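You operate a simulated robot arm through the tools that you are given. There is no shell and no other tool. Be economical: measure what you need, move in short steps, check, and stop when the job is done.

Carry out the task below with a simulated robot arm. There is one attempt and no reset: what you move stays moved.

TASK
Tip the cold coffee into the green tub, then run plain water through the coffee maker.
Fine: tub lid back on, carafe back on the plate, switch on, press brew once, wait for the green light.
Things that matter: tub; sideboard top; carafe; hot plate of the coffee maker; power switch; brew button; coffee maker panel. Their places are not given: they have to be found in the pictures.

It is judged by the outcome, as a careful person would: the job done as asked, and still so three seconds after it is handed in. It fails if anything else is knocked over, pushed out of place, dropped, spilled or broken.

THE ROBOT
A 7-joint arm with a two-finger parallel gripper, fixed in place. Base frame: the origin is at the foot of the arm, x ahead of it, y to its left, z up. Lengths are in mm, angles in degrees, forces in N, time in s.
With the tool pointing down near the work surface it reaches from about 240 to 680 mm from the base axis. Its first joint turns from -66.0 to 66.0 degrees. Payload 2.4 kg.
Tool frame: the origin (TCP) lies between the finger pads and is the grasp point; the fingertips stand 30 mm ahead of it; z points along the fingers, y is the line along which they close. The gripper opens to 94 mm. The fingers are 28 mm wide and 10 mm thick; the gripper's body (50 by 96 mm) begins 55 mm behind the TCP.
Orientation is that of the tool frame in the base frame, as a unit quaternion [x, y, z, w]. With the fingers straight down and closing along the base's y, the tool's x points along the base's -x, its y along +y and its z along -z.

THE INTERFACE
- The arm moves only by the tool jog_arm. Its argument "motion" is a list of rows, each an object (a shift or turn left out is 0, a gripper value left out holds the last) with "dp": the shift along the tool's x, y, z in mm, a list of three; "rot": the turn, a rotation vector about the tool's x, y, z in degrees, a list of three. In form: [{"dp": [tx, ty, tz], "rot": [ax, ay, az]}, ...]. A call has 1 to 12 rows; each row is the pose to reach, as a shift and turn from the pose commanded when the call began, along the tool's axes at that moment. "hand" is the gripper command, from -1 (fully open) to 1 (shut), values between in proportion, set as the call begins (left out, the last holds). A row lasts 0.2 s, in which the tool goes at most 50 mm and 8.6 degrees; a call with a longer step from one row to the next is refused whole, and so is a gripper value outside its range. A pose out of reach is approached as far as the arm can. The call stops where the force on the tool passes 70 N (or 10 N more than at its start, if that is more) or the arm is blocked; 0.2 s more then pass. The fingers move at their own pace (about 153 mm/s each) and stop on an object; they squeeze with about 22 N. The grip force told is the motor's: it shows also when the fingers shut on nothing. Time passes only in rows, and 0.2 s behind the last, so rows that repeat a pose let the fingers close. It gives the time, the measured TCP pose, the force on the tool (base axes), the opening and the grip force at its end, in the units of the frame above (readings bear some noise), and new pictures: "pictures" is both (left out), scene, wrist or none.
- Cameras (640 x 400 px; columns grow to the right, rows downward): "scene" is fixed at [59.8, 499.7, 1446.2]; the picture's right is [-0.43, -0.90, 0.00], its down [-0.50, 0.24, -0.83] and it looks along [0.75, -0.36, -0.56] (base axes); focal length 349 px, centre (320, 200). "wrist" rides on the gripper at [-37, 0, -58] in the tool frame; the picture's right is [0.00, -1.00, 0.00], its down [0.97, 0.00, -0.24] and it looks along [0.24, 0.00, 0.97] (tool axes); focal length 218 px, centre (320, 200).
- point_at(camera, pixels): there is no depth. For up to 12 entries [column, row, z] of the newest picture of that camera ("zoom" is the newest enlarged one), the place [x, y] in the base frame at which the ray of that pixel passes the height z, good to about 2 mm. No time passes.
- inspect(camera, box): a new picture of the part [left, top, right, bottom] of that camera's present view, enlarged. No time passes.
- close_job(): hands the job in; it is judged then, once.

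Work in short steps. Measure before you move; look again where a grasp or a placing could have gone wrong, and mend it. You have 80 turns and 120 pictures in all, the two below and enlarged ones among them. Open the gripper and draw the arm clear of the work before you hand the job in, unless the task says otherwise; then end with one line.

The tools are called after ">>>" by a JSON object that holds its "api" and its "payload". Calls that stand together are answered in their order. jog_arm: Moves the arm, as the interface text tells. Its arguments: {"type":"object","properties":{"motion":{"type":"array"},"hand":{"type":"number"},"pictures":{"type":"string","enum":["both","scene","wrist","none"]}},"required":["motion"]} The other tools are called the same way: point_at (camera, pixels) gives the place at which the rays of pixels pass given heights; inspect (camera, box) takes an enlarged picture of a part of a camera's view; close_job () hands the job in.

At the start:

```text
time: 0.0
ee_pos: [382.6, 149.5, 1207.4]
orientation: [0.0, 1.0, 0.0, 0.001]
contact_force: [-0.7, 1.2, 1.0]
width: 94.0
grip_force: 0.1
```

scene: 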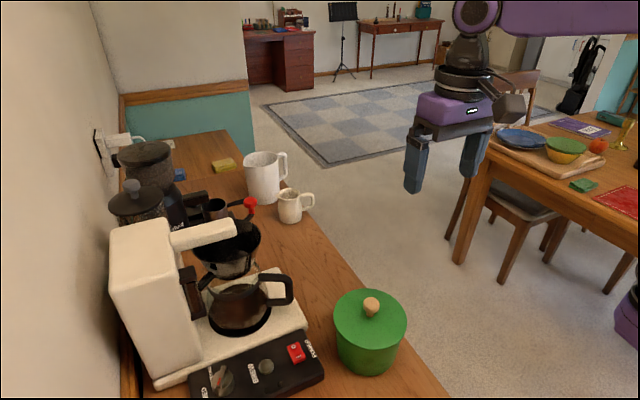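
wrist: 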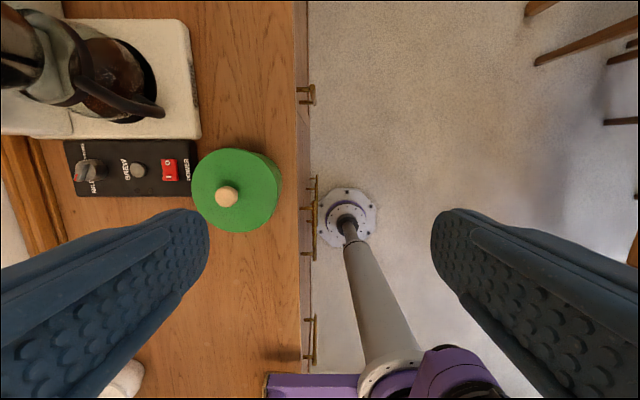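

The pictures show the coffee maker (scene ~200,300), the green tub (370,330) and the panel (255,370). I enlarge these parts first.

>>> {"api": "inspect", "payload": {"camera": "scene", "box": [100, 180, 420, 400]}}

>>> {"api": "inspect", "payload": {"camera": "wrist", "box": [0, 0, 320, 240]}}

>>> {"api": "point_at", "payload": {"camera": "wrist", "pixels": [[227, 197, 1000], [236, 190, 980], [236, 190, 880], [138, 170, 900], [169, 170, 900], [88, 171, 900], [295, 200, 880], [165, 110, 960], [120, 80, 920], [200, 135, 900]]}}

>>> {"api": "point_at", "payload": {"camera": "scene", "pixels": [[371, 304, 1000], [371, 304, 980], [370, 325, 970], [367, 370, 880], [290, 290, 950], [290, 290, 970], [240, 315, 910], [297, 352, 900], [266, 368, 900], [225, 225, 1050]]}}

```text
1.82 times, centred on (260, 290) of scene
```

zoom: 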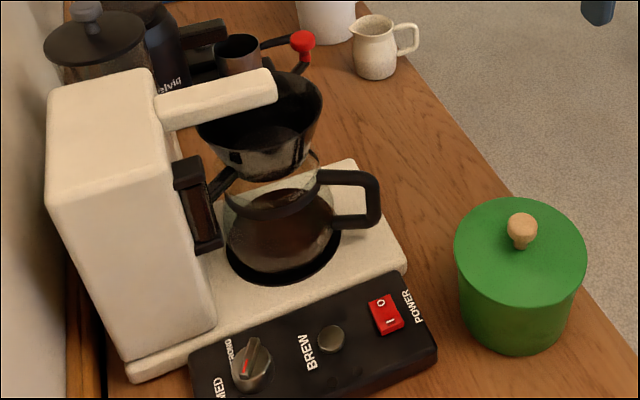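

```text
1.67 times, centred on (160, 120) of wrist
```

zoom: 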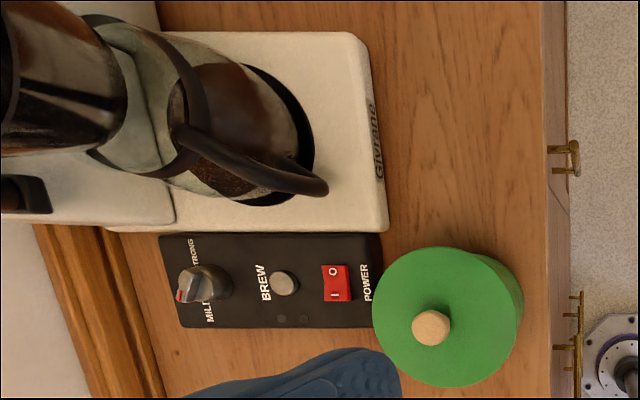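

```text
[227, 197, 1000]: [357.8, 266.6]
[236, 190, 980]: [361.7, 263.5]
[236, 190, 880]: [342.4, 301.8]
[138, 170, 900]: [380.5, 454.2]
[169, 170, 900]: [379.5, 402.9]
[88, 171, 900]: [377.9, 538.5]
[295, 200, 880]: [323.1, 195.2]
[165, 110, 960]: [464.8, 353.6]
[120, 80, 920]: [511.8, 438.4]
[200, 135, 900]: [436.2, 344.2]
```

```text
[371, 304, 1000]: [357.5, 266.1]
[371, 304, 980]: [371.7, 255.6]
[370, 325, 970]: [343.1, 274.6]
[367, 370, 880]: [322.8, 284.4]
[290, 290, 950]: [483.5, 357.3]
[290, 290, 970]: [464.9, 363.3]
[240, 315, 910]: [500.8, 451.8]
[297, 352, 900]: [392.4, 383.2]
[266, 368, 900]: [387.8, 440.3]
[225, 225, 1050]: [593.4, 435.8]
```

Both cameras agree on the lid's knob at about (358, 266, z≈1000). I move above it to measure it more closely.

>>> {"api": "jog_arm", "payload": {"motion": [{"dp": [8, 39, 20]}, {"dp": [16, 78, 50]}, {"dp": [24.6, 116.5, 80]}, {"dp": [24.6, 116.5, 100]}, {"dp": [24.6, 116.5, 100]}], "hand": -1}}

```text
time: 1.2
ee_pos: [357.8, 268.4, 1105.4]
orientation: [0.0, 1.0, 0.0, 0.0]
contact_force: [-0.4, 0.5, 0.3]
width: 94.0
grip_force: 0.1
```

scene: 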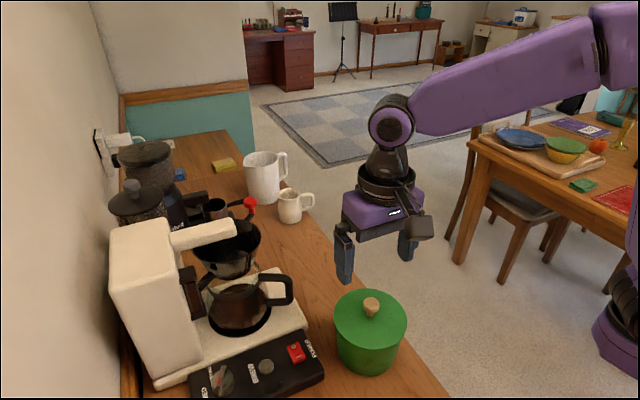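
wrist: 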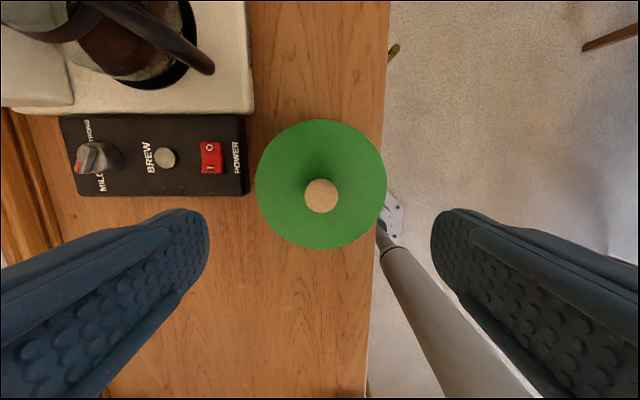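

The knob is seen at wrist (321,195) and scene (371,306). I fix its position, the lid rim and the tub's nearby free space.

>>> {"api": "point_at", "payload": {"camera": "wrist", "pixels": [[321, 195, 1010], [321, 195, 1000], [321, 195, 990], [321, 120, 975], [321, 249, 975], [256, 185, 975], [387, 185, 975], [215, 395, 880], [250, 300, 880], [388, 100, 880]]}}

>>> {"api": "inspect", "payload": {"camera": "scene", "box": [310, 270, 430, 390]}}

>>> {"api": "inspect", "payload": {"camera": "wrist", "box": [0, 0, 280, 200]}}

```text
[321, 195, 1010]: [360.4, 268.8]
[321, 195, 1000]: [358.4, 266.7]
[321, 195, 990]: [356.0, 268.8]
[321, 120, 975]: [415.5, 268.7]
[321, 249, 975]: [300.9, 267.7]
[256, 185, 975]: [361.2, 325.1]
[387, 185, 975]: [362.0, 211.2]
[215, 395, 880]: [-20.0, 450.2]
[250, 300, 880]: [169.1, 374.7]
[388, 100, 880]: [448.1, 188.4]
```

```text
3.33 times, centred on (370, 330) of scene
```

zoom: 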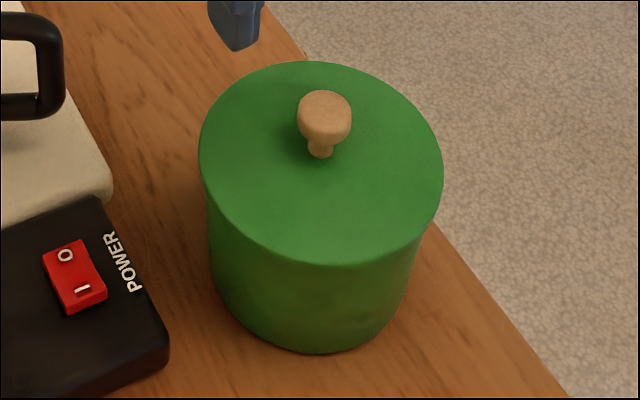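

```text
2.00 times, centred on (140, 100) of wrist
```

zoom: 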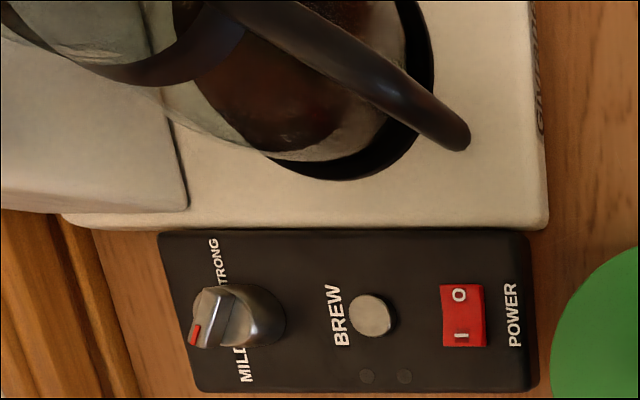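

I find the height of the lid surface and knob from the scene view, plus the panel and handle positions.

>>> {"api": "point_at", "payload": {"camera": "scene", "pixels": [[370, 316.5, 970], [370, 316.5, 980], [370, 316.5, 990], [370.5, 304, 1000], [370.5, 304, 1010], [370.5, 304, 990], [293, 282, 950], [293, 282, 970], [293, 305, 930], [293, 305, 910]]}}

>>> {"api": "point_at", "payload": {"camera": "zoom", "pixels": [[468, 135, 990], [468, 135, 970], [468, 135, 950], [468, 135, 930], [420, 105, 970], [350, 50, 970], [372, 315, 905], [461, 335, 905], [460, 297, 905], [545, 225, 900], [535, 385, 895], [365, 377, 900]]}}

```text
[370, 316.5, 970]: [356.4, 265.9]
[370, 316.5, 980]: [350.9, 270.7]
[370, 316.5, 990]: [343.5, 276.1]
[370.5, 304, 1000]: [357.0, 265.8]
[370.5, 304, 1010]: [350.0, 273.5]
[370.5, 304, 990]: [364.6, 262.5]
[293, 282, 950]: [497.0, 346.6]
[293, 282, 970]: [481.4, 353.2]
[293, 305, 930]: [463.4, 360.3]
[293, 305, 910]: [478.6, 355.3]
```

```text
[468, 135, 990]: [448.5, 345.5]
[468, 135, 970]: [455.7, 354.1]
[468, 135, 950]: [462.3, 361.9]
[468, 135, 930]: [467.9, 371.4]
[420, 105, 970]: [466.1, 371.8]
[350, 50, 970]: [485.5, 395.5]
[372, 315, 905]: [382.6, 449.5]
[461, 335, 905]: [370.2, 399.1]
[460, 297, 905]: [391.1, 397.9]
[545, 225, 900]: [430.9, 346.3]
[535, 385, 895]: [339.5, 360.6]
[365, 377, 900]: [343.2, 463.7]
```

Lid surface is at z≈968, knob head about 983–1003, so I descend until TCP z≈1006 and shut the fingers.

>>> {"api": "jog_arm", "payload": {"motion": [{"dp": [0, 0, 40]}, {"dp": [0, 0, 75]}, {"dp": [0, 0, 101]}, {"dp": [0, 0, 101]}], "pictures": "wrist"}}

>>> {"api": "jog_arm", "payload": {"motion": [{"dp": [0, 0, 0]}, {"dp": [0, 0, 0]}, {"dp": [0, 0, 0]}], "hand": 1}}

```text
time: 2.2
ee_pos: [358.8, 268.1, 1002.6]
orientation: [0.001, 1.0, -0.001, 0.0]
contact_force: [0.6, -0.9, -0.8]
width: 93.8
grip_force: 0.0
```

wrist: 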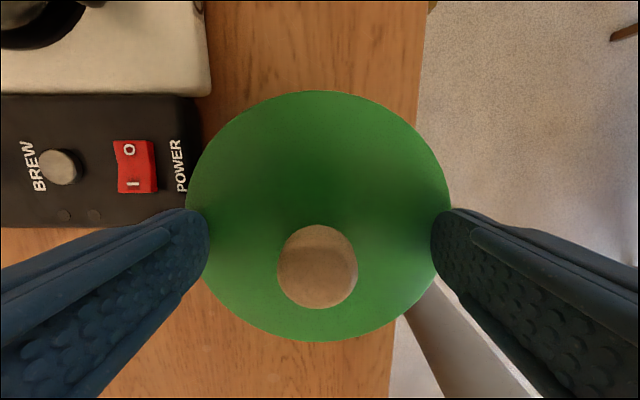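

```text
time: 3.0
ee_pos: [358.9, 266.6, 1003.2]
orientation: [0.0, 1.0, 0.001, 0.0]
contact_force: [-0.3, 0.6, 0.2]
width: 24.1
grip_force: 22.4
```

scene: 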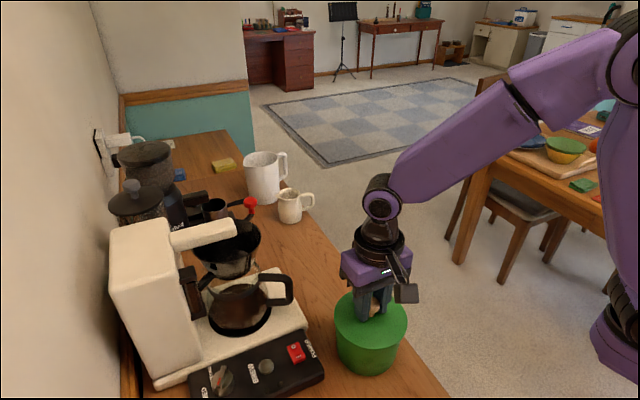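
wrist: 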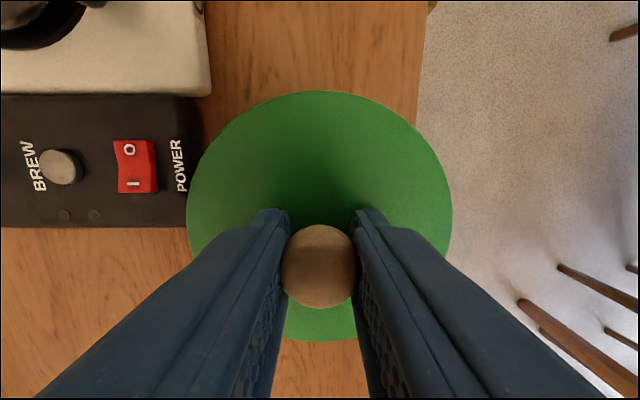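

The knob is held (width 24). I lift 90 mm straight up and look.

>>> {"api": "jog_arm", "payload": {"motion": [{"dp": [0, 0, -10]}, {"dp": [0, 0, -30]}, {"dp": [0, 0, -60]}, {"dp": [0, 0, -90]}, {"dp": [0, 0, -110]}, {"dp": [0, 0, -110]}]}}

```text
time: 4.4
ee_pos: [358.1, 266.4, 1116.2]
orientation: [0.0, 1.0, 0.0, 0.0]
contact_force: [0.0, -0.3, -0.6]
width: 23.8
grip_force: 21.8
```

scene: 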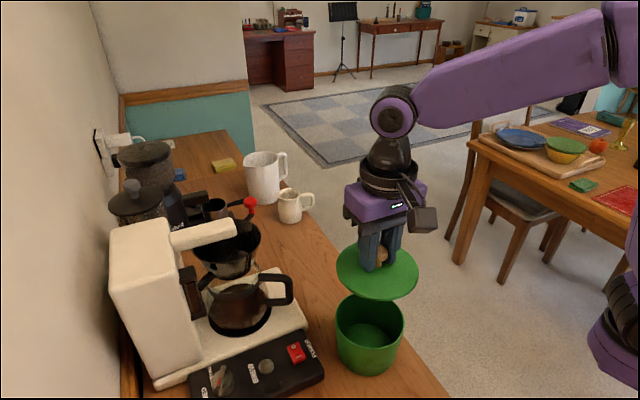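
wrist: 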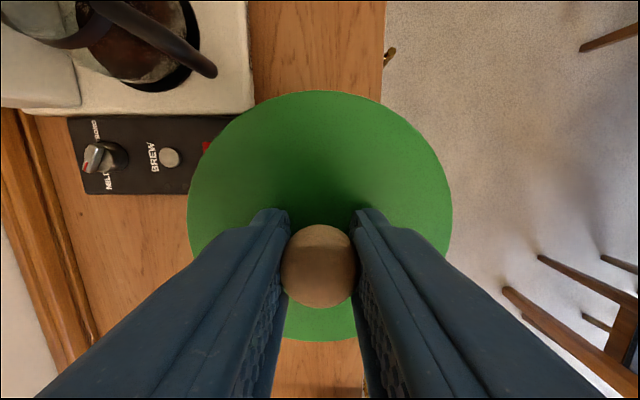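

The lid is up and the tub is empty. I carry it to free sideboard at about (215, 325), staying high until it is past the tub.

>>> {"api": "jog_arm", "payload": {"motion": [{"dp": [36, 15, 0]}, {"dp": [72, 30, 0]}, {"dp": [108, 45, 20]}, {"dp": [143, 58.6, 50]}, {"dp": [143, 58.6, 90]}, {"dp": [143, 58.6, 130]}, {"dp": [143, 58.6, 160]}, {"dp": [143, 58.6, 175]}, {"dp": [143, 58.6, 175]}]}}

```text
time: 6.4
ee_pos: [213.5, 327.6, 940.7]
orientation: [0.0, 1.0, 0.0, 0.0]
contact_force: [0.1, -0.1, -0.7]
width: 24.1
grip_force: 22.1
```

scene: 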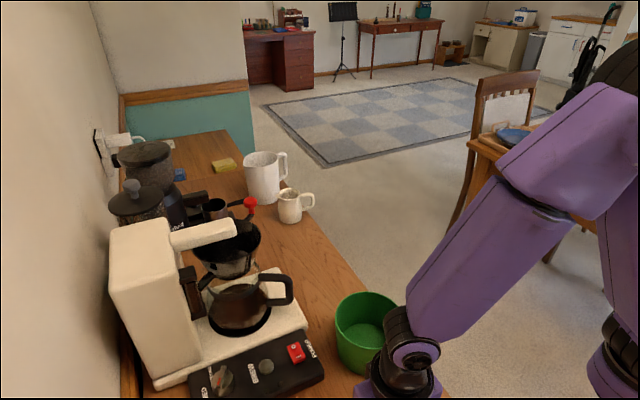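
wrist: 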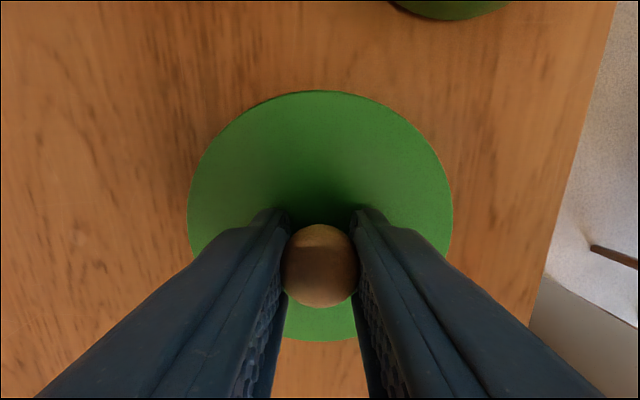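

The lid hovers just above clear wood. I lower it in fine steps until contact shows.

>>> {"api": "jog_arm", "payload": {"motion": [{"dp": [0, 0, 4]}, {"dp": [0, 0, 8]}, {"dp": [0, 0, 12]}, {"dp": [0, 0, 15]}, {"dp": [0, 0, 15]}], "pictures": "none"}}

>>> {"api": "jog_arm", "payload": {"motion": [{"dp": [0, 0, 2]}, {"dp": [0, 0, 4]}, {"dp": [0, 0, 4]}], "pictures": "none"}}

```text
time: 7.6
ee_pos: [214.1, 325.8, 925.8]
orientation: [-0.001, 1.0, 0.0, 0.0]
contact_force: [-0.2, 0.9, 0.2]
width: 24.5
grip_force: 21.7
```

```text
time: 8.5
ee_pos: [214.8, 326.3, 924.4]
orientation: [-0.001, 1.0, 0.002, 0.001]
contact_force: [-3.7, -5.2, 22.6]
width: 24.2
grip_force: 21.8
stopped in row 3: the force on the tool passed its limit (the readings are from after the stop); the commanded pose is now the measured one
```

Contact at TCP z≈924.5. I release and rise.

>>> {"api": "jog_arm", "payload": {"motion": [{"dp": [0, 0, 0]}, {"dp": [0, 0, 0]}, {"dp": [0, 0, -40]}, {"dp": [0, 0, -85]}, {"dp": [0, 0, -130]}, {"dp": [0, 0, -175]}, {"dp": [0, 0, -175]}], "hand": -1}}

```text
time: 10.1
ee_pos: [213.3, 324.3, 1101.3]
orientation: [0.0, 1.0, 0.001, 0.001]
contact_force: [0.3, -0.2, -1.0]
width: 94.1
grip_force: 0.1
```

scene: 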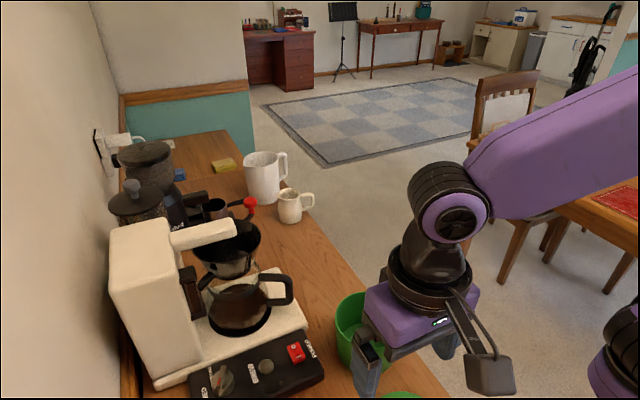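
wrist: 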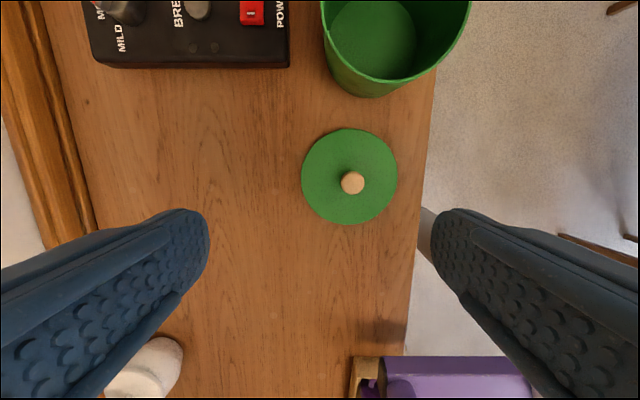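

The lid seems to have shifted to the side during opening (knob at wrist (353,183)). I measure where it lies and get a closer look.

>>> {"api": "point_at", "payload": {"camera": "wrist", "pixels": [[353, 183, 918], [353, 183, 910], [303, 180, 888], [397, 180, 888], [348, 129, 888], [348, 225, 888], [372, 97, 880], [324, 0, 955], [470, 0, 955], [385, 80, 955]]}}

>>> {"api": "inspect", "payload": {"camera": "wrist", "box": [240, 0, 500, 240]}}

```text
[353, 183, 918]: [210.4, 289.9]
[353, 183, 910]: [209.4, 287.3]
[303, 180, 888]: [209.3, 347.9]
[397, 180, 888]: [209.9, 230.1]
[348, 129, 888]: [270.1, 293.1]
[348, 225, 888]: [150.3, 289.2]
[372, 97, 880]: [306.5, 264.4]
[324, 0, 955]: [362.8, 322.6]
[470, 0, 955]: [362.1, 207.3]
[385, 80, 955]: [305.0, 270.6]
```

```text
1.67 times, centred on (370, 120) of wrist
```

zoom: 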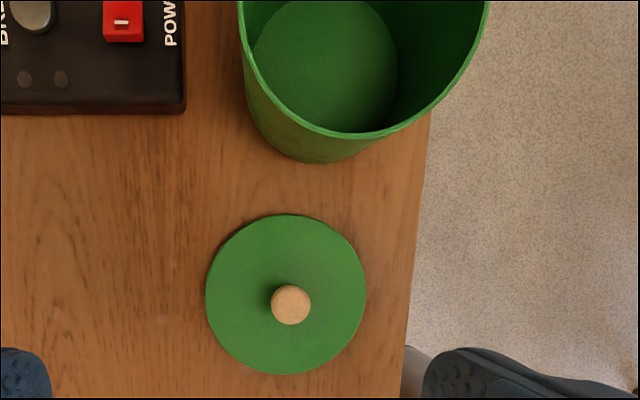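

The lid is flat and safe at (210, 289). Next I yaw the tool towards the handle's direction (~58°) while moving over to (380, 245, 1110).

>>> {"api": "jog_arm", "payload": {"motion": [{"dp": [-24, -11, 0], "rot": [0, 0, -8.3]}, {"dp": [-48, -23, -2], "rot": [0, 0, -16.6]}, {"dp": [-72, -35, -4], "rot": [0, 0, -24.9]}, {"dp": [-96, -46, -6], "rot": [0, 0, -33.2]}, {"dp": [-120, -57, -8], "rot": [0, 0, -41.5]}, {"dp": [-144, -68, -10], "rot": [0, 0, -49.8]}, {"dp": [-167, -79, -10], "rot": [0, 0, -58]}, {"dp": [-167, -79, -10], "rot": [0, 0, -58]}], "pictures": "none"}}

>>> {"api": "jog_arm", "payload": {"motion": [{"dp": [0, 0, 0], "rot": [0, -8, 0]}, {"dp": [0, 0, 0], "rot": [0, -16, 0]}, {"dp": [0, 0, 0], "rot": [0, -24, 0]}, {"dp": [0, 0, 0], "rot": [0, -32, 0]}, {"dp": [0, 0, 0], "rot": [0, -40, 0]}, {"dp": [0, 0, 0], "rot": [0, -48, 0]}, {"dp": [0, 0, 0], "rot": [0, -48, 0]}]}}

```text
time: 11.9
ee_pos: [381.8, 248.3, 1109.0]
orientation: [-0.486, 0.874, 0.001, 0.002]
contact_force: [0.1, -0.3, -0.2]
width: 93.8
grip_force: 0.1
```

```text
time: 13.5
ee_pos: [379.8, 247.7, 1108.4]
orientation: [-0.448, 0.804, 0.192, 0.341]
contact_force: [0.3, 0.5, 0.0]
width: 93.9
grip_force: 0.1
```

scene: 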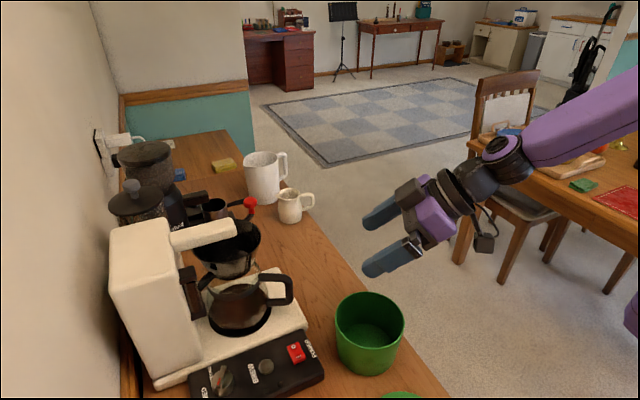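
wrist: 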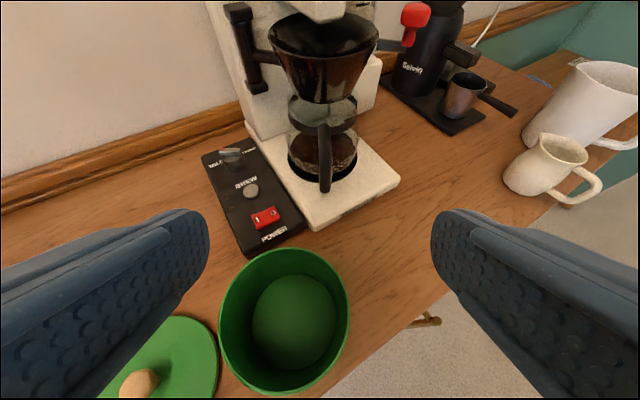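

The handle is now seen nearly edge-on at wrist (325,155). I zoom in on it from both cameras.

>>> {"api": "inspect", "payload": {"camera": "scene", "box": [180, 210, 320, 350]}}

>>> {"api": "inspect", "payload": {"camera": "wrist", "box": [250, 60, 400, 220]}}

```text
2.86 times, centred on (250, 280) of scene
```

zoom: 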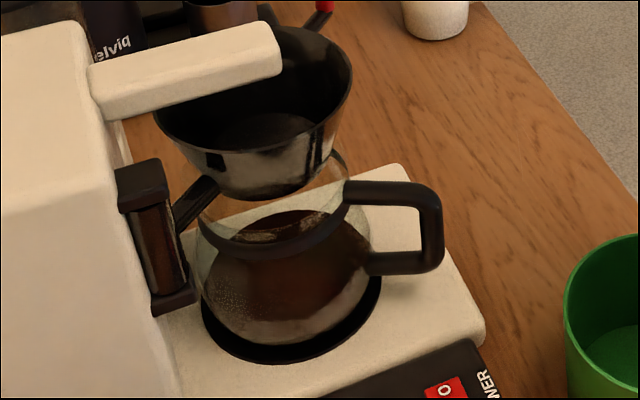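

```text
2.50 times, centred on (325, 140) of wrist
```

zoom: 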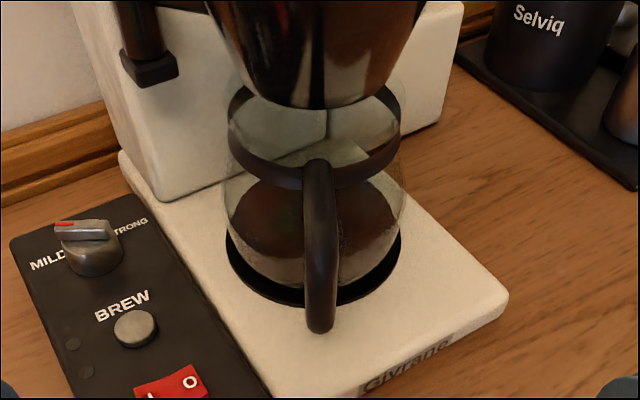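

I intersect the handle's lower end and top rows in both views to get its 3-D position.

>>> {"api": "point_at", "payload": {"camera": "wrist", "pixels": [[325, 190, 920], [325, 190, 930], [325, 190, 940], [325, 190, 950], [325, 160, 960], [325, 160, 970], [325, 160, 980], [322, 127, 970], [322, 127, 980], [322, 127, 990]]}}

>>> {"api": "point_at", "payload": {"camera": "scene", "pixels": [[291, 304, 920], [291, 304, 930], [291, 304, 940], [291, 304, 950], [290, 278, 960], [290, 278, 970], [290, 278, 980], [262, 276, 970], [262, 276, 980], [262, 276, 990]]}}

```text
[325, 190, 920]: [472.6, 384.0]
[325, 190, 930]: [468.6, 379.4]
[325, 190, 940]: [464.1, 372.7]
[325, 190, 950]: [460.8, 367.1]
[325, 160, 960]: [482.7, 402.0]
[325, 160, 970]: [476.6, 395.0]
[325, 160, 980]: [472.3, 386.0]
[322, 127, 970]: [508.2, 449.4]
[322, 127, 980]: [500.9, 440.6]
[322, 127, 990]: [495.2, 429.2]
```

```text
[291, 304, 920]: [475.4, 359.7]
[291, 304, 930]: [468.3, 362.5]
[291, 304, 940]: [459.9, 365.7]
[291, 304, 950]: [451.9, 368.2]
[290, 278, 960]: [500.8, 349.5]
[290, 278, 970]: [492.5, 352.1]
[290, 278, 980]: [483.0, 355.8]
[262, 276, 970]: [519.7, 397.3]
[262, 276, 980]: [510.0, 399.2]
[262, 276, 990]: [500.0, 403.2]
```

The handle's outer bar is at about (462, 371), z 945–1003, running outwards at ~60°. I move to 90 mm behind it, flatten the pitch to 35° and narrow the opening to ~52 mm.

>>> {"api": "jog_arm", "payload": {"motion": [{"dp": [3, -2, 30], "rot": [0, -2, 0]}, {"dp": [6, -4, 60], "rot": [0, -4, 0]}, {"dp": [9, -6, 90], "rot": [0, -6, 0]}, {"dp": [11.5, -6.9, 110], "rot": [0, -7, 0]}, {"dp": [11.5, -6.9, 110], "rot": [0, -7, 0]}], "hand": -0.1}}

```text
time: 14.7
ee_pos: [428.3, 304.8, 1029.9]
orientation: [-0.43, 0.774, 0.225, 0.406]
contact_force: [0.3, 0.2, 0.3]
width: 51.5
grip_force: 0.0
```

scene: 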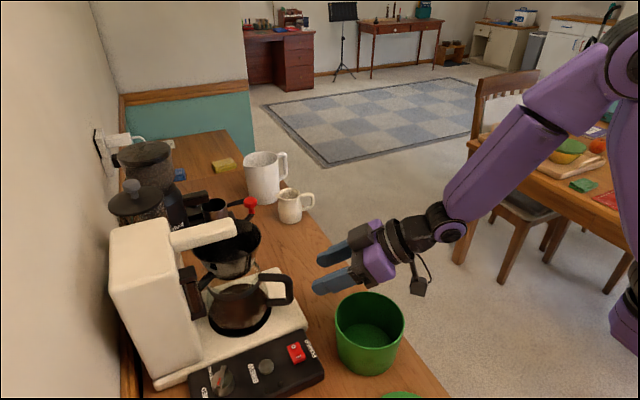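
wrist: 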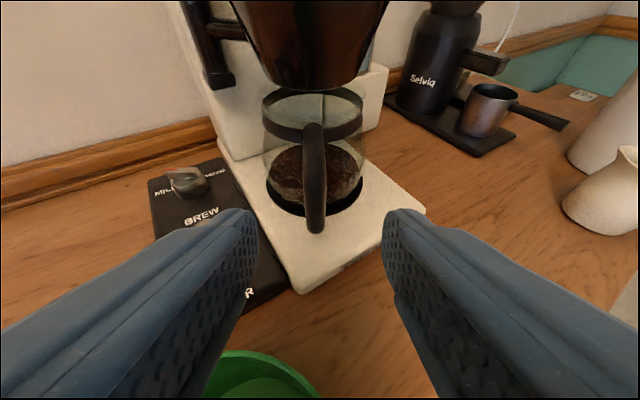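

The basket is clear above the carafe rim. I check the handle's alignment in an enlargement.

>>> {"api": "inspect", "payload": {"camera": "wrist", "box": [230, 60, 400, 250]}}

>>> {"api": "point_at", "payload": {"camera": "wrist", "pixels": [[315, 230, 940], [315, 230, 945], [315, 230, 950], [313, 170, 1000], [313, 170, 990], [313, 127, 1000], [314, 200, 974], [303, 200, 974], [325, 200, 974]]}}

```text
2.11 times, centred on (315, 155) of wrist
```

zoom: 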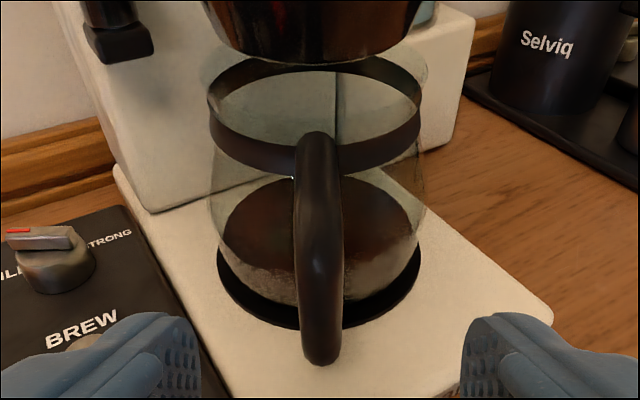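

```text
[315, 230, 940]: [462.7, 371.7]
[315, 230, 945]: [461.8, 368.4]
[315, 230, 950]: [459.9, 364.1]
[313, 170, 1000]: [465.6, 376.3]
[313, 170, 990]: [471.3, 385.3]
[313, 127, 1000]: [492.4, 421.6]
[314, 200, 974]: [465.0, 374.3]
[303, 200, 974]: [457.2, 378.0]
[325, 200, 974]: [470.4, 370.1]
```

Handle bar lies 93 mm ahead and ~5 mm to the tool's +y. I advance with the fingers astride the bar.

>>> {"api": "jog_arm", "payload": {"motion": [{"dp": [3, 5, 25]}, {"dp": [3, 5, 50]}, {"dp": [3, 5, 72]}, {"dp": [3, 5, 89]}, {"dp": [3, 5, 89]}]}}

```text
time: 15.9
ee_pos: [459.7, 367.9, 974.2]
orientation: [-0.43, 0.775, 0.225, 0.405]
contact_force: [-0.3, -0.5, -0.4]
width: 51.6
grip_force: 0.0
```

scene: 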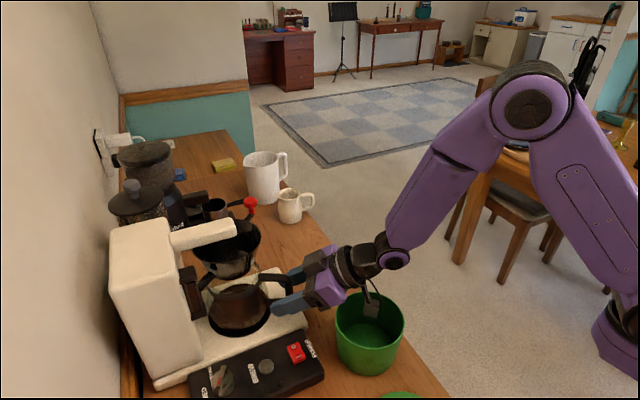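
wrist: 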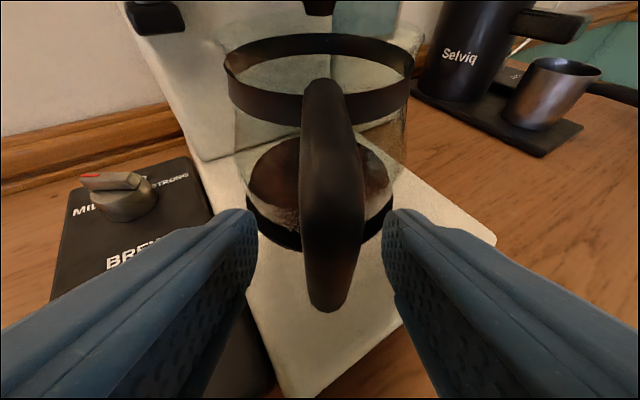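

The bar is centred between the fingers. A dark box hangs from the gripper near the tub at scene (371,303); I check its clearance before closing.

>>> {"api": "inspect", "payload": {"camera": "scene", "box": [260, 220, 430, 390]}}

```text
2.35 times, centred on (345, 305) of scene
```

zoom: 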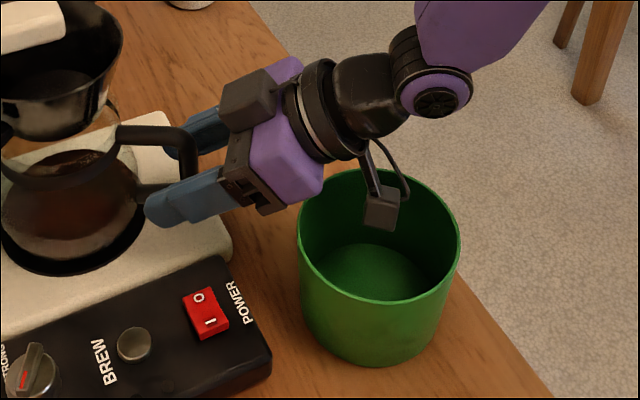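

The pendant sits right at rim height at this pitch, so I steepen the pitch to ~46° about the bar before gripping; this raises it ~25 mm clear of the tub.

>>> {"api": "jog_arm", "payload": {"motion": [{"dp": [-1, 0, 0], "rot": [0, 4, 0]}, {"dp": [-2, 0, 0], "rot": [0, 8, 0]}, {"dp": [-3, 0, 0], "rot": [0, 11, 0]}, {"dp": [-3, 0, 0], "rot": [0, 11, 0]}]}}

```text
time: 16.9
ee_pos: [461.1, 370.1, 975.3]
orientation: [-0.449, 0.81, 0.182, 0.329]
contact_force: [-0.3, -0.8, -0.6]
width: 51.6
grip_force: 0.0
```

scene: 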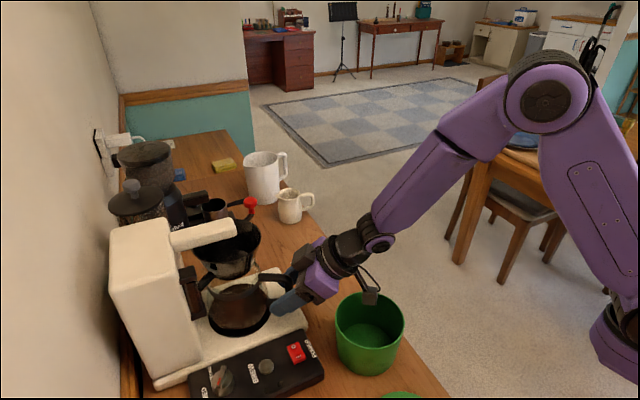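
wrist: 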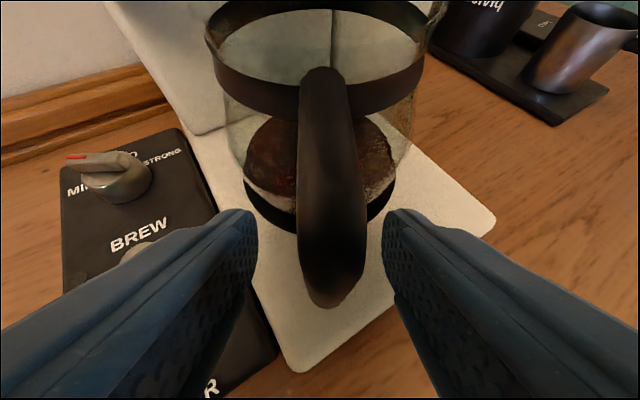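

The bar is ~5 mm to the right of centre (col 333 vs 320); I shift by that and close gradually.

>>> {"api": "jog_arm", "payload": {"motion": [{"dp": [0, -5, 0]}, {"dp": [0, -5, 0]}], "hand": 0.4}}

```text
time: 17.5
ee_pos: [465.4, 367.4, 975.5]
orientation: [-0.449, 0.81, 0.183, 0.329]
contact_force: [-0.8, 0.3, 0.3]
width: 28.3
grip_force: 0.1
```

scene: 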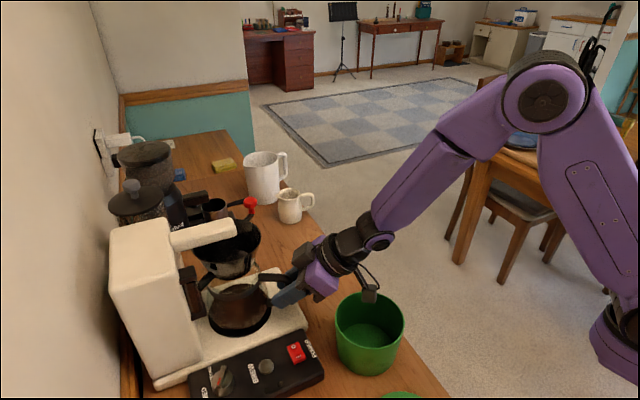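
wrist: 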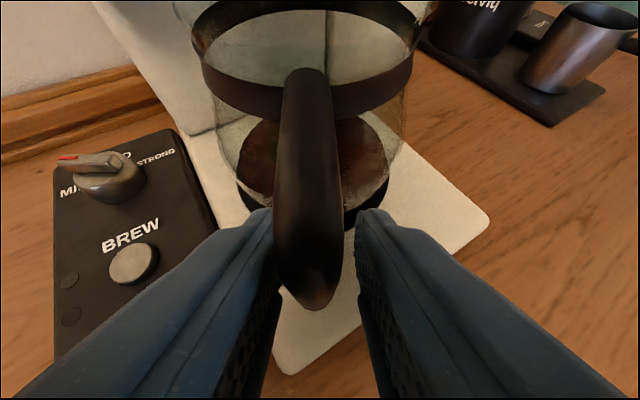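

Now slightly left of centre; I shift back 3 mm and close fully.

>>> {"api": "jog_arm", "payload": {"motion": [{"dp": [0, 3, 0]}, {"dp": [0, 3, 0]}], "pictures": "none"}}

>>> {"api": "jog_arm", "payload": {"motion": [{"dp": [0, 0, 0]}, {"dp": [0, 0, 0]}, {"dp": [0, 0, 0]}], "hand": 1}}

```text
time: 18.1
ee_pos: [462.2, 368.6, 976.0]
orientation: [-0.45, 0.81, 0.183, 0.329]
contact_force: [-0.4, -0.1, 1.0]
width: 28.3
grip_force: 0.1
```

```text
time: 18.9
ee_pos: [462.9, 369.4, 975.8]
orientation: [-0.449, 0.811, 0.183, 0.329]
contact_force: [-0.5, -0.8, 0.7]
width: 18.6
grip_force: 21.3
```

scene: 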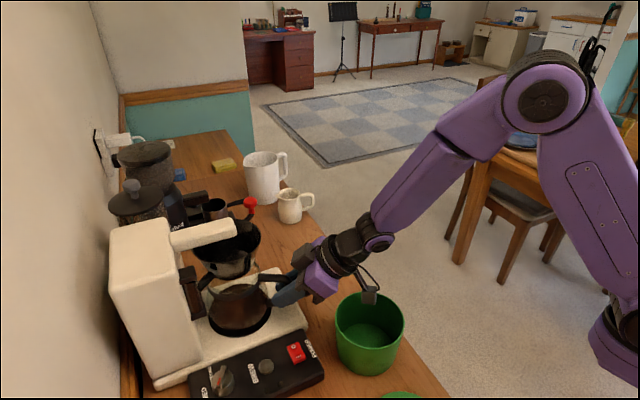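
wrist: 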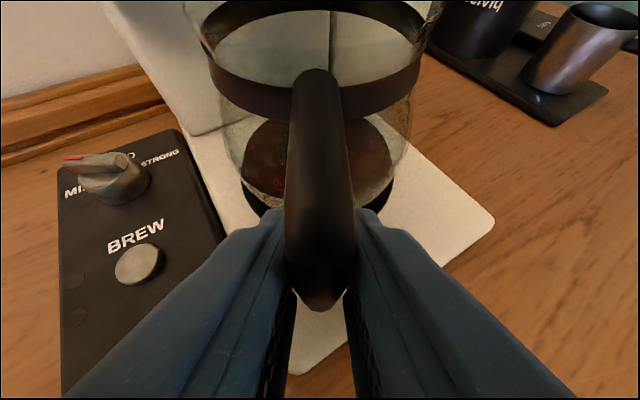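

The handle is gripped (18.6 mm). I lift just 5 mm and check the readings and the gap under the basket.

>>> {"api": "jog_arm", "payload": {"motion": [{"dp": [-1.4, 0, -1.4]}, {"dp": [-2.8, 0, -2.9]}, {"dp": [-3.5, 0, -3.6]}, {"dp": [-3.5, 0, -3.6]}], "pictures": "none"}}

>>> {"api": "inspect", "payload": {"camera": "scene", "box": [170, 200, 330, 350]}}

```text
time: 19.9
ee_pos: [462.5, 369.3, 980.7]
orientation: [-0.449, 0.811, 0.182, 0.329]
contact_force: [0.8, 0.4, -4.1]
width: 18.7
grip_force: 21.9
```

```text
2.67 times, centred on (250, 275) of scene
```

zoom: 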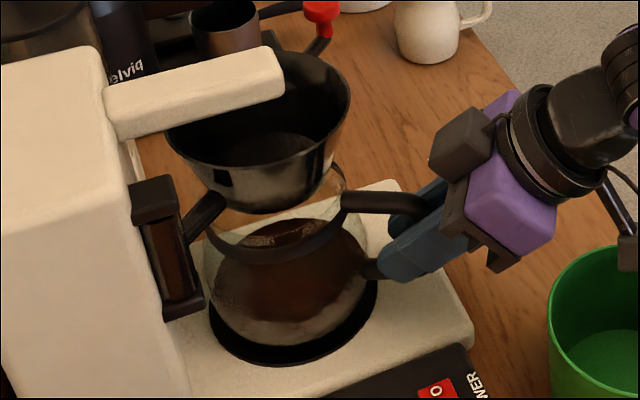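

It hangs freely (~4 N, no side force). I draw it straight out along −y by 125 mm in gentle steps.

>>> {"api": "jog_arm", "payload": {"motion": [{"dp": [6, -5.3, -5.9]}, {"dp": [15.1, -13.2, -14.9]}, {"dp": [27.2, -23.9, -26.7]}, {"dp": [39.3, -34.5, -38.6]}, {"dp": [51.4, -45.1, -50.5]}, {"dp": [63.5, -55.7, -62.4]}, {"dp": [72.6, -63.6, -71.3]}, {"dp": [75.6, -66.3, -74.3]}, {"dp": [75.6, -66.3, -74.3]}]}}

```text
time: 21.9
ee_pos: [463.3, 245.1, 982.2]
orientation: [-0.449, 0.81, 0.184, 0.329]
contact_force: [-0.3, -0.1, -3.5]
width: 18.7
grip_force: 22.2
```

scene: 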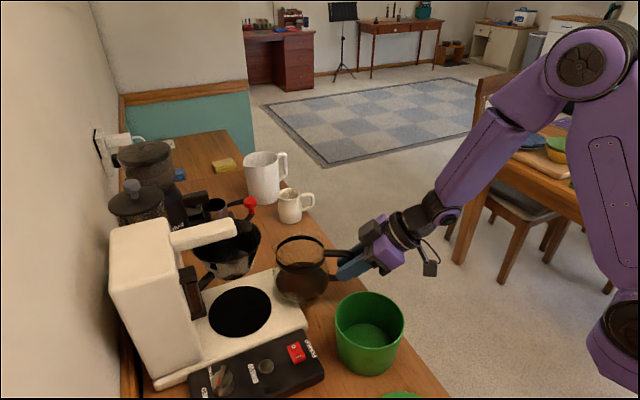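
wrist: 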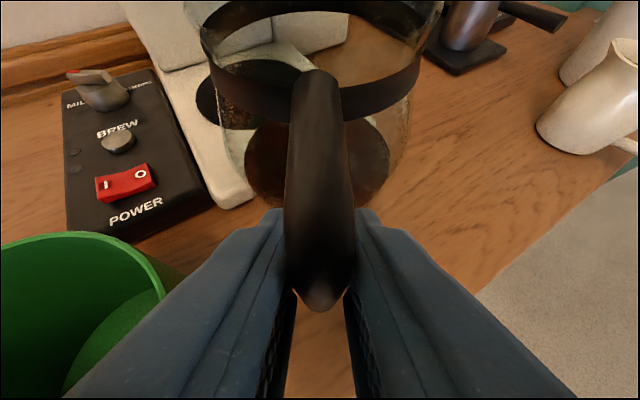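

It is clear of the machine. I lift 130 mm (with 30 mm more −y), then inspect the carafe's lip.

>>> {"api": "jog_arm", "payload": {"motion": [{"dp": [1, -7, -12]}, {"dp": [-5, -16, -36]}, {"dp": [-24, -16, -57]}, {"dp": [-45, -16, -79]}, {"dp": [-62, -16, -97]}, {"dp": [-73, -16, -111]}, {"dp": [-73, -16, -111]}]}}

>>> {"api": "inspect", "payload": {"camera": "scene", "box": [240, 150, 420, 330]}}

```text
time: 23.5
ee_pos: [463.8, 213.2, 1114.0]
orientation: [-0.448, 0.811, 0.183, 0.329]
contact_force: [-0.3, 0.4, -2.5]
width: 18.8
grip_force: 22.1
```

scene: 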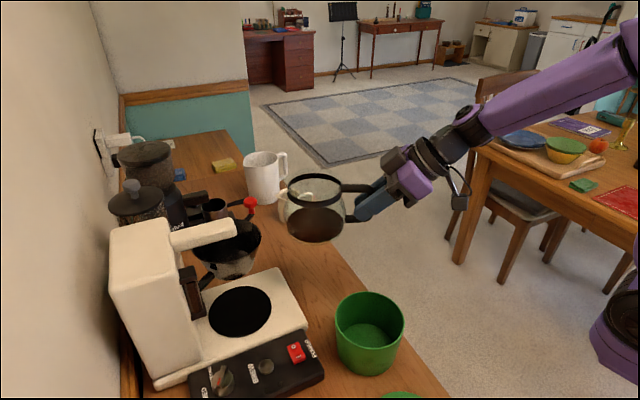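
wrist: 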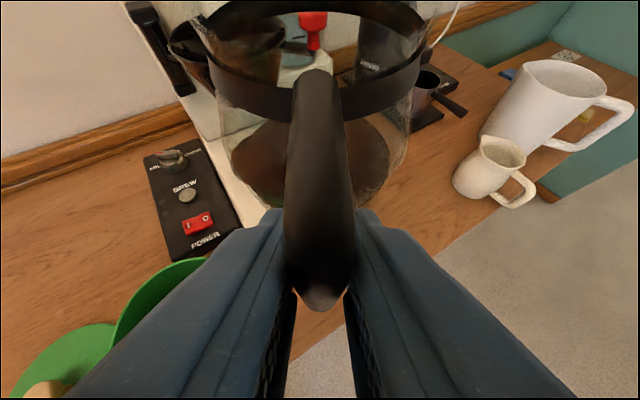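

```text
2.22 times, centred on (330, 240) of scene
```

zoom: 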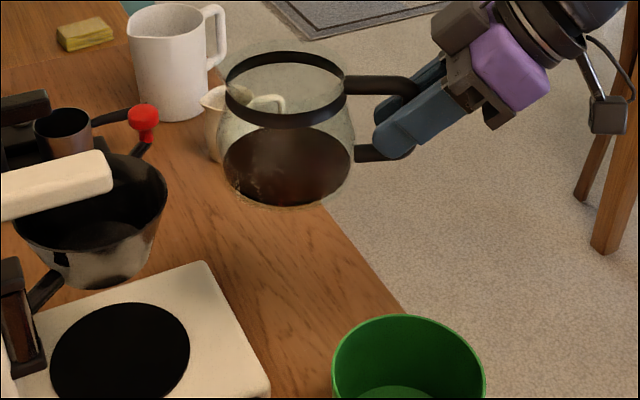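

The carafe is upright, about one third full, with a plain round lip. I carry it gently to the near side of the tub at TCP z≈1130, tilting only 25° (well below spilling), so I can check the lip against the tub.

>>> {"api": "jog_arm", "payload": {"motion": [{"dp": [4, 5, -5], "rot": [0, 0, 0]}, {"dp": [14, 16, -17], "rot": [0, 1, 0]}, {"dp": [28, 32, -34], "rot": [0, 3, 0]}, {"dp": [43, 50, -52], "rot": [0, 6, 0]}, {"dp": [58, 68, -70], "rot": [0, 9, 0]}, {"dp": [72, 85, -87], "rot": [0, 12, 0]}, {"dp": [85, 99, -103], "rot": [0, 15, 0]}, {"dp": [95, 110, -114], "rot": [0, 18, 0]}, {"dp": [100, 116, -120], "rot": [0, 21, 0]}, {"dp": [101, 117.6, -121.5], "rot": [0, 25, 0]}, {"dp": [101, 117.6, -121.5], "rot": [0, 25, 0]}]}}

>>> {"api": "inspect", "payload": {"camera": "scene", "box": [300, 220, 480, 400]}}

```text
time: 25.9
ee_pos: [279.7, 144.2, 1128.4]
orientation: [-0.478, 0.863, 0.081, 0.146]
contact_force: [-0.5, 0.1, -3.1]
width: 18.7
grip_force: 22.0
```

scene: 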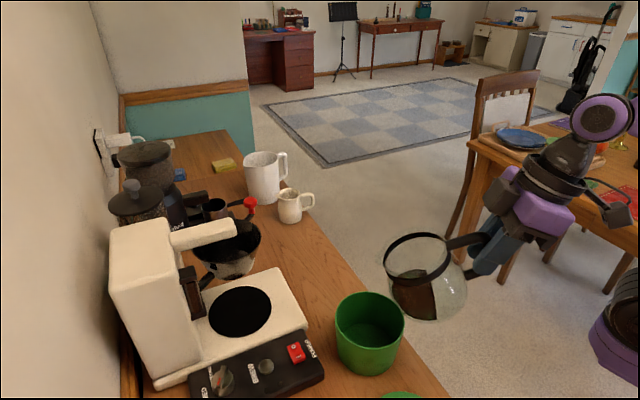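
wrist: 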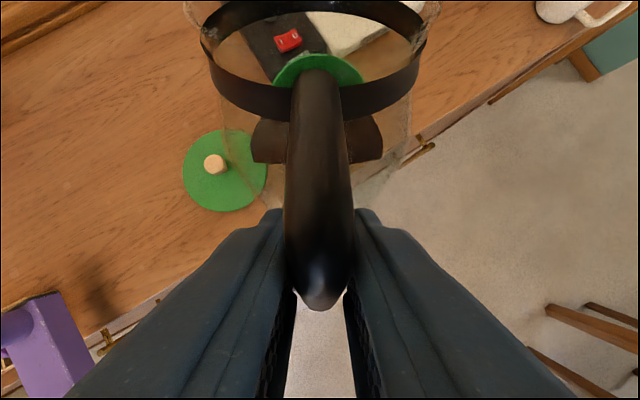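

```text
2.22 times, centred on (390, 310) of scene
```

zoom: 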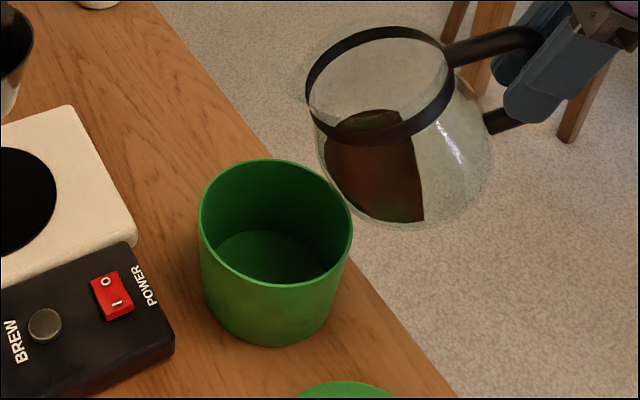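

I measure where the lip (scene ~(388,273)) is, relative to the tub centre.

>>> {"api": "point_at", "payload": {"camera": "scene", "pixels": [[386, 268, 1090], [386, 268, 1100], [386, 268, 1110], [391, 275, 1090], [391, 275, 1100], [391, 275, 1110], [369, 325, 960]]}}

>>> {"api": "point_at", "payload": {"camera": "wrist", "pixels": [[318, 2, 1100], [318, 2, 1110], [318, 2, 1090], [285, 55, 960], [350, 55, 960], [318, 55, 960]]}}

```text
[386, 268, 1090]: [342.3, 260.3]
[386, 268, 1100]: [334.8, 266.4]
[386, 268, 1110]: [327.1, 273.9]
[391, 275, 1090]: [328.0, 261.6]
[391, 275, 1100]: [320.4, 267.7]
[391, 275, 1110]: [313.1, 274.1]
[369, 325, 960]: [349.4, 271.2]
```

```text
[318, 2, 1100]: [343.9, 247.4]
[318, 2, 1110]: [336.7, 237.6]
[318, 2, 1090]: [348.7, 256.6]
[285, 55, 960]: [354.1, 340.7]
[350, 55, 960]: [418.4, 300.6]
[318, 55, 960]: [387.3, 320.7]
```

The lip is ~17 mm short of the tub's centre and aligned laterally. I now tilt on to 55° slowly, advancing so that the lip stays over the tub.

>>> {"api": "jog_arm", "payload": {"motion": [{"dp": [-2.8, 0, 1], "rot": [0, 3, 0]}, {"dp": [-6.6, 0, 2.3], "rot": [0, 6, 0]}, {"dp": [-9.9, 0, 3.4], "rot": [0, 9, 0]}, {"dp": [-12.3, 0, 4.2], "rot": [0, 12, 0]}, {"dp": [-15.2, 0, 5.2], "rot": [0, 15, 0]}, {"dp": [-17.5, 0, 6], "rot": [0, 18, 0]}, {"dp": [-19.9, 0, 6.8], "rot": [0, 20, 0]}, {"dp": [-19.9, 0, 6.8], "rot": [0, 20, 0]}], "pictures": "scene"}}

>>> {"api": "inspect", "payload": {"camera": "scene", "box": [300, 220, 480, 400]}}

```text
time: 27.7
ee_pos: [290.1, 160.8, 1128.7]
orientation: [-0.485, 0.874, -0.003, -0.006]
contact_force: [0.0, 0.3, -2.7]
width: 19.0
grip_force: 21.8
```

scene: 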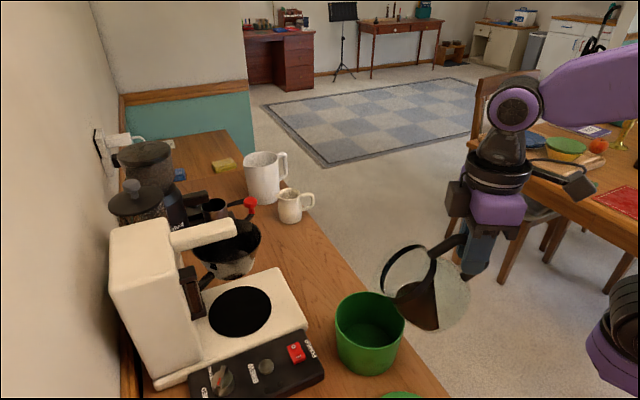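

```text
2.22 times, centred on (390, 310) of scene
```

zoom: 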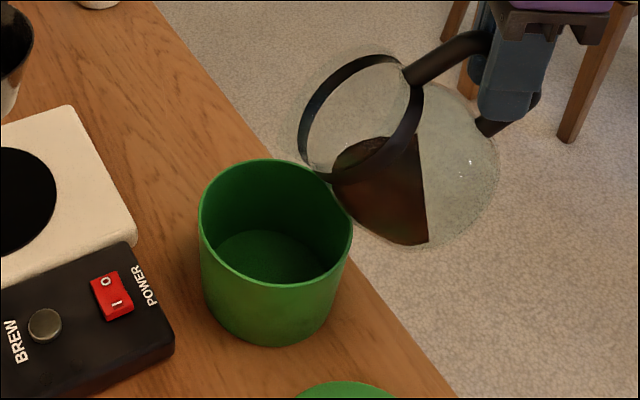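

The coffee is near the lip. I check the lip's place (scene ≈(388,288)) before going on.

>>> {"api": "point_at", "payload": {"camera": "scene", "pixels": [[388, 287.5, 1050], [388, 287.5, 1060], [388, 287.5, 1070], [369, 325, 960], [338, 318, 958], [404, 330, 958]]}}

```text
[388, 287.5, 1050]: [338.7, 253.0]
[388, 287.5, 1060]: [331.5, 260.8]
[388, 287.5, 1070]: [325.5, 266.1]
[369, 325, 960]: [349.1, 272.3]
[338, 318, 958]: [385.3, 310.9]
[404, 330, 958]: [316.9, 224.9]
```

The lip is ~20 mm short and a few mm to the side; I correct that while tilting on to 65°, then pause and look.

>>> {"api": "jog_arm", "payload": {"motion": [{"dp": [-6, -2, 0], "rot": [0, 3, 0]}, {"dp": [-12, -4, 0], "rot": [0, 6, 0]}, {"dp": [-18, -4, 0], "rot": [0, 9, 0]}, {"dp": [-24, -4, 0], "rot": [0, 12, 0]}, {"dp": [-29.5, -4, 0], "rot": [0, 15, 0]}, {"dp": [-35, -4, 0], "rot": [0, 18, 0]}, {"dp": [-39, -4, 0], "rot": [0, 20, 0]}, {"dp": [-39, -4, 0], "rot": [0, 20, 0]}], "pictures": "scene"}}

>>> {"api": "inspect", "payload": {"camera": "scene", "box": [300, 220, 480, 400]}}

```text
time: 29.5
ee_pos: [316.2, 192.1, 1127.9]
orientation: [-0.478, 0.86, -0.088, -0.158]
contact_force: [0.5, -0.3, -3.1]
width: 18.6
grip_force: 22.3
```

scene: 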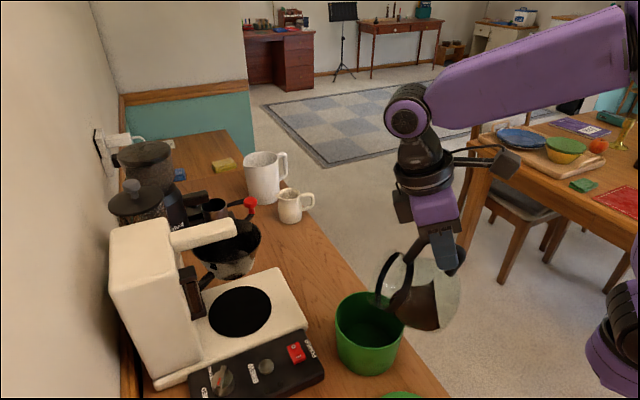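

```text
2.22 times, centred on (390, 310) of scene
```

zoom: 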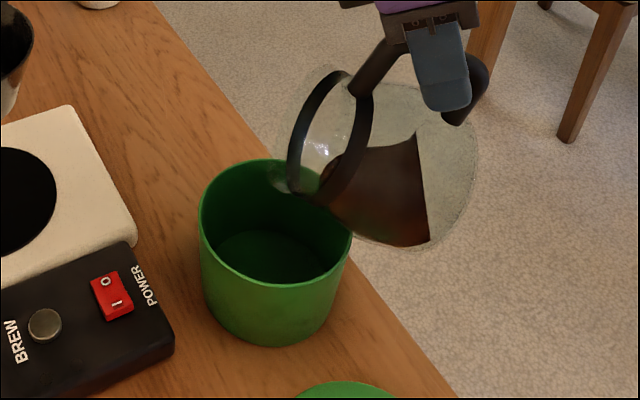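

No spill; the lip is over the opening. I continue to 80°.

>>> {"api": "jog_arm", "payload": {"motion": [{"dp": [-6.7, 0, -2.5], "rot": [0, 3, 0]}, {"dp": [-13.4, 0, -5], "rot": [0, 6, 0]}, {"dp": [-20, 0, -7.6], "rot": [0, 9, 0]}, {"dp": [-27.5, 0, -10.3], "rot": [0, 12, 0]}, {"dp": [-34.6, 0, -13], "rot": [0, 15, 0]}, {"dp": [-34.6, 0, -13], "rot": [0, 15, 0]}, {"dp": [-34.6, 0, -13], "rot": [0, 15, 0]}], "pictures": "scene"}}

>>> {"api": "inspect", "payload": {"camera": "scene", "box": [300, 220, 480, 400]}}

```text
time: 31.1
ee_pos: [335.9, 223.6, 1128.2]
orientation: [-0.462, 0.832, -0.149, -0.268]
contact_force: [0.7, 0.9, -3.1]
width: 18.9
grip_force: 22.0
```

scene: 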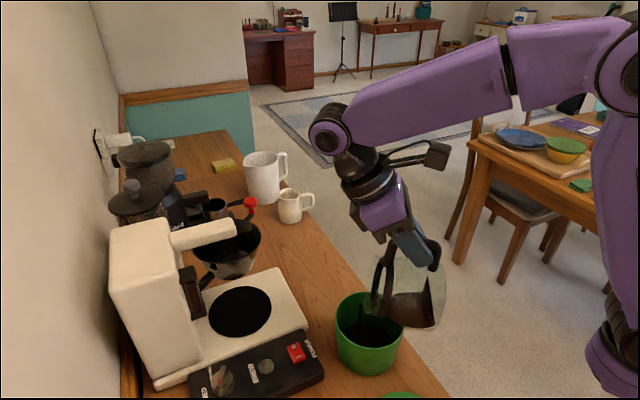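

```text
2.22 times, centred on (390, 310) of scene
```

zoom: 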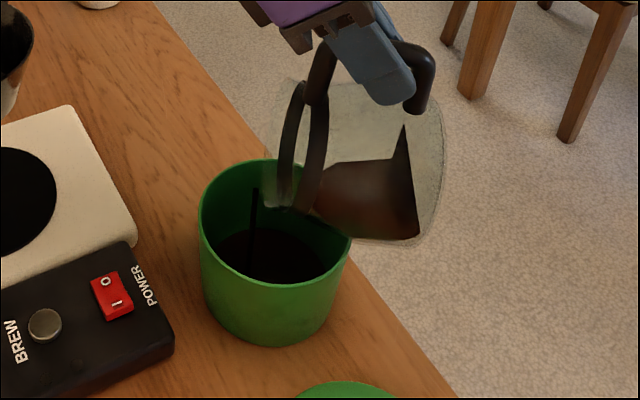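

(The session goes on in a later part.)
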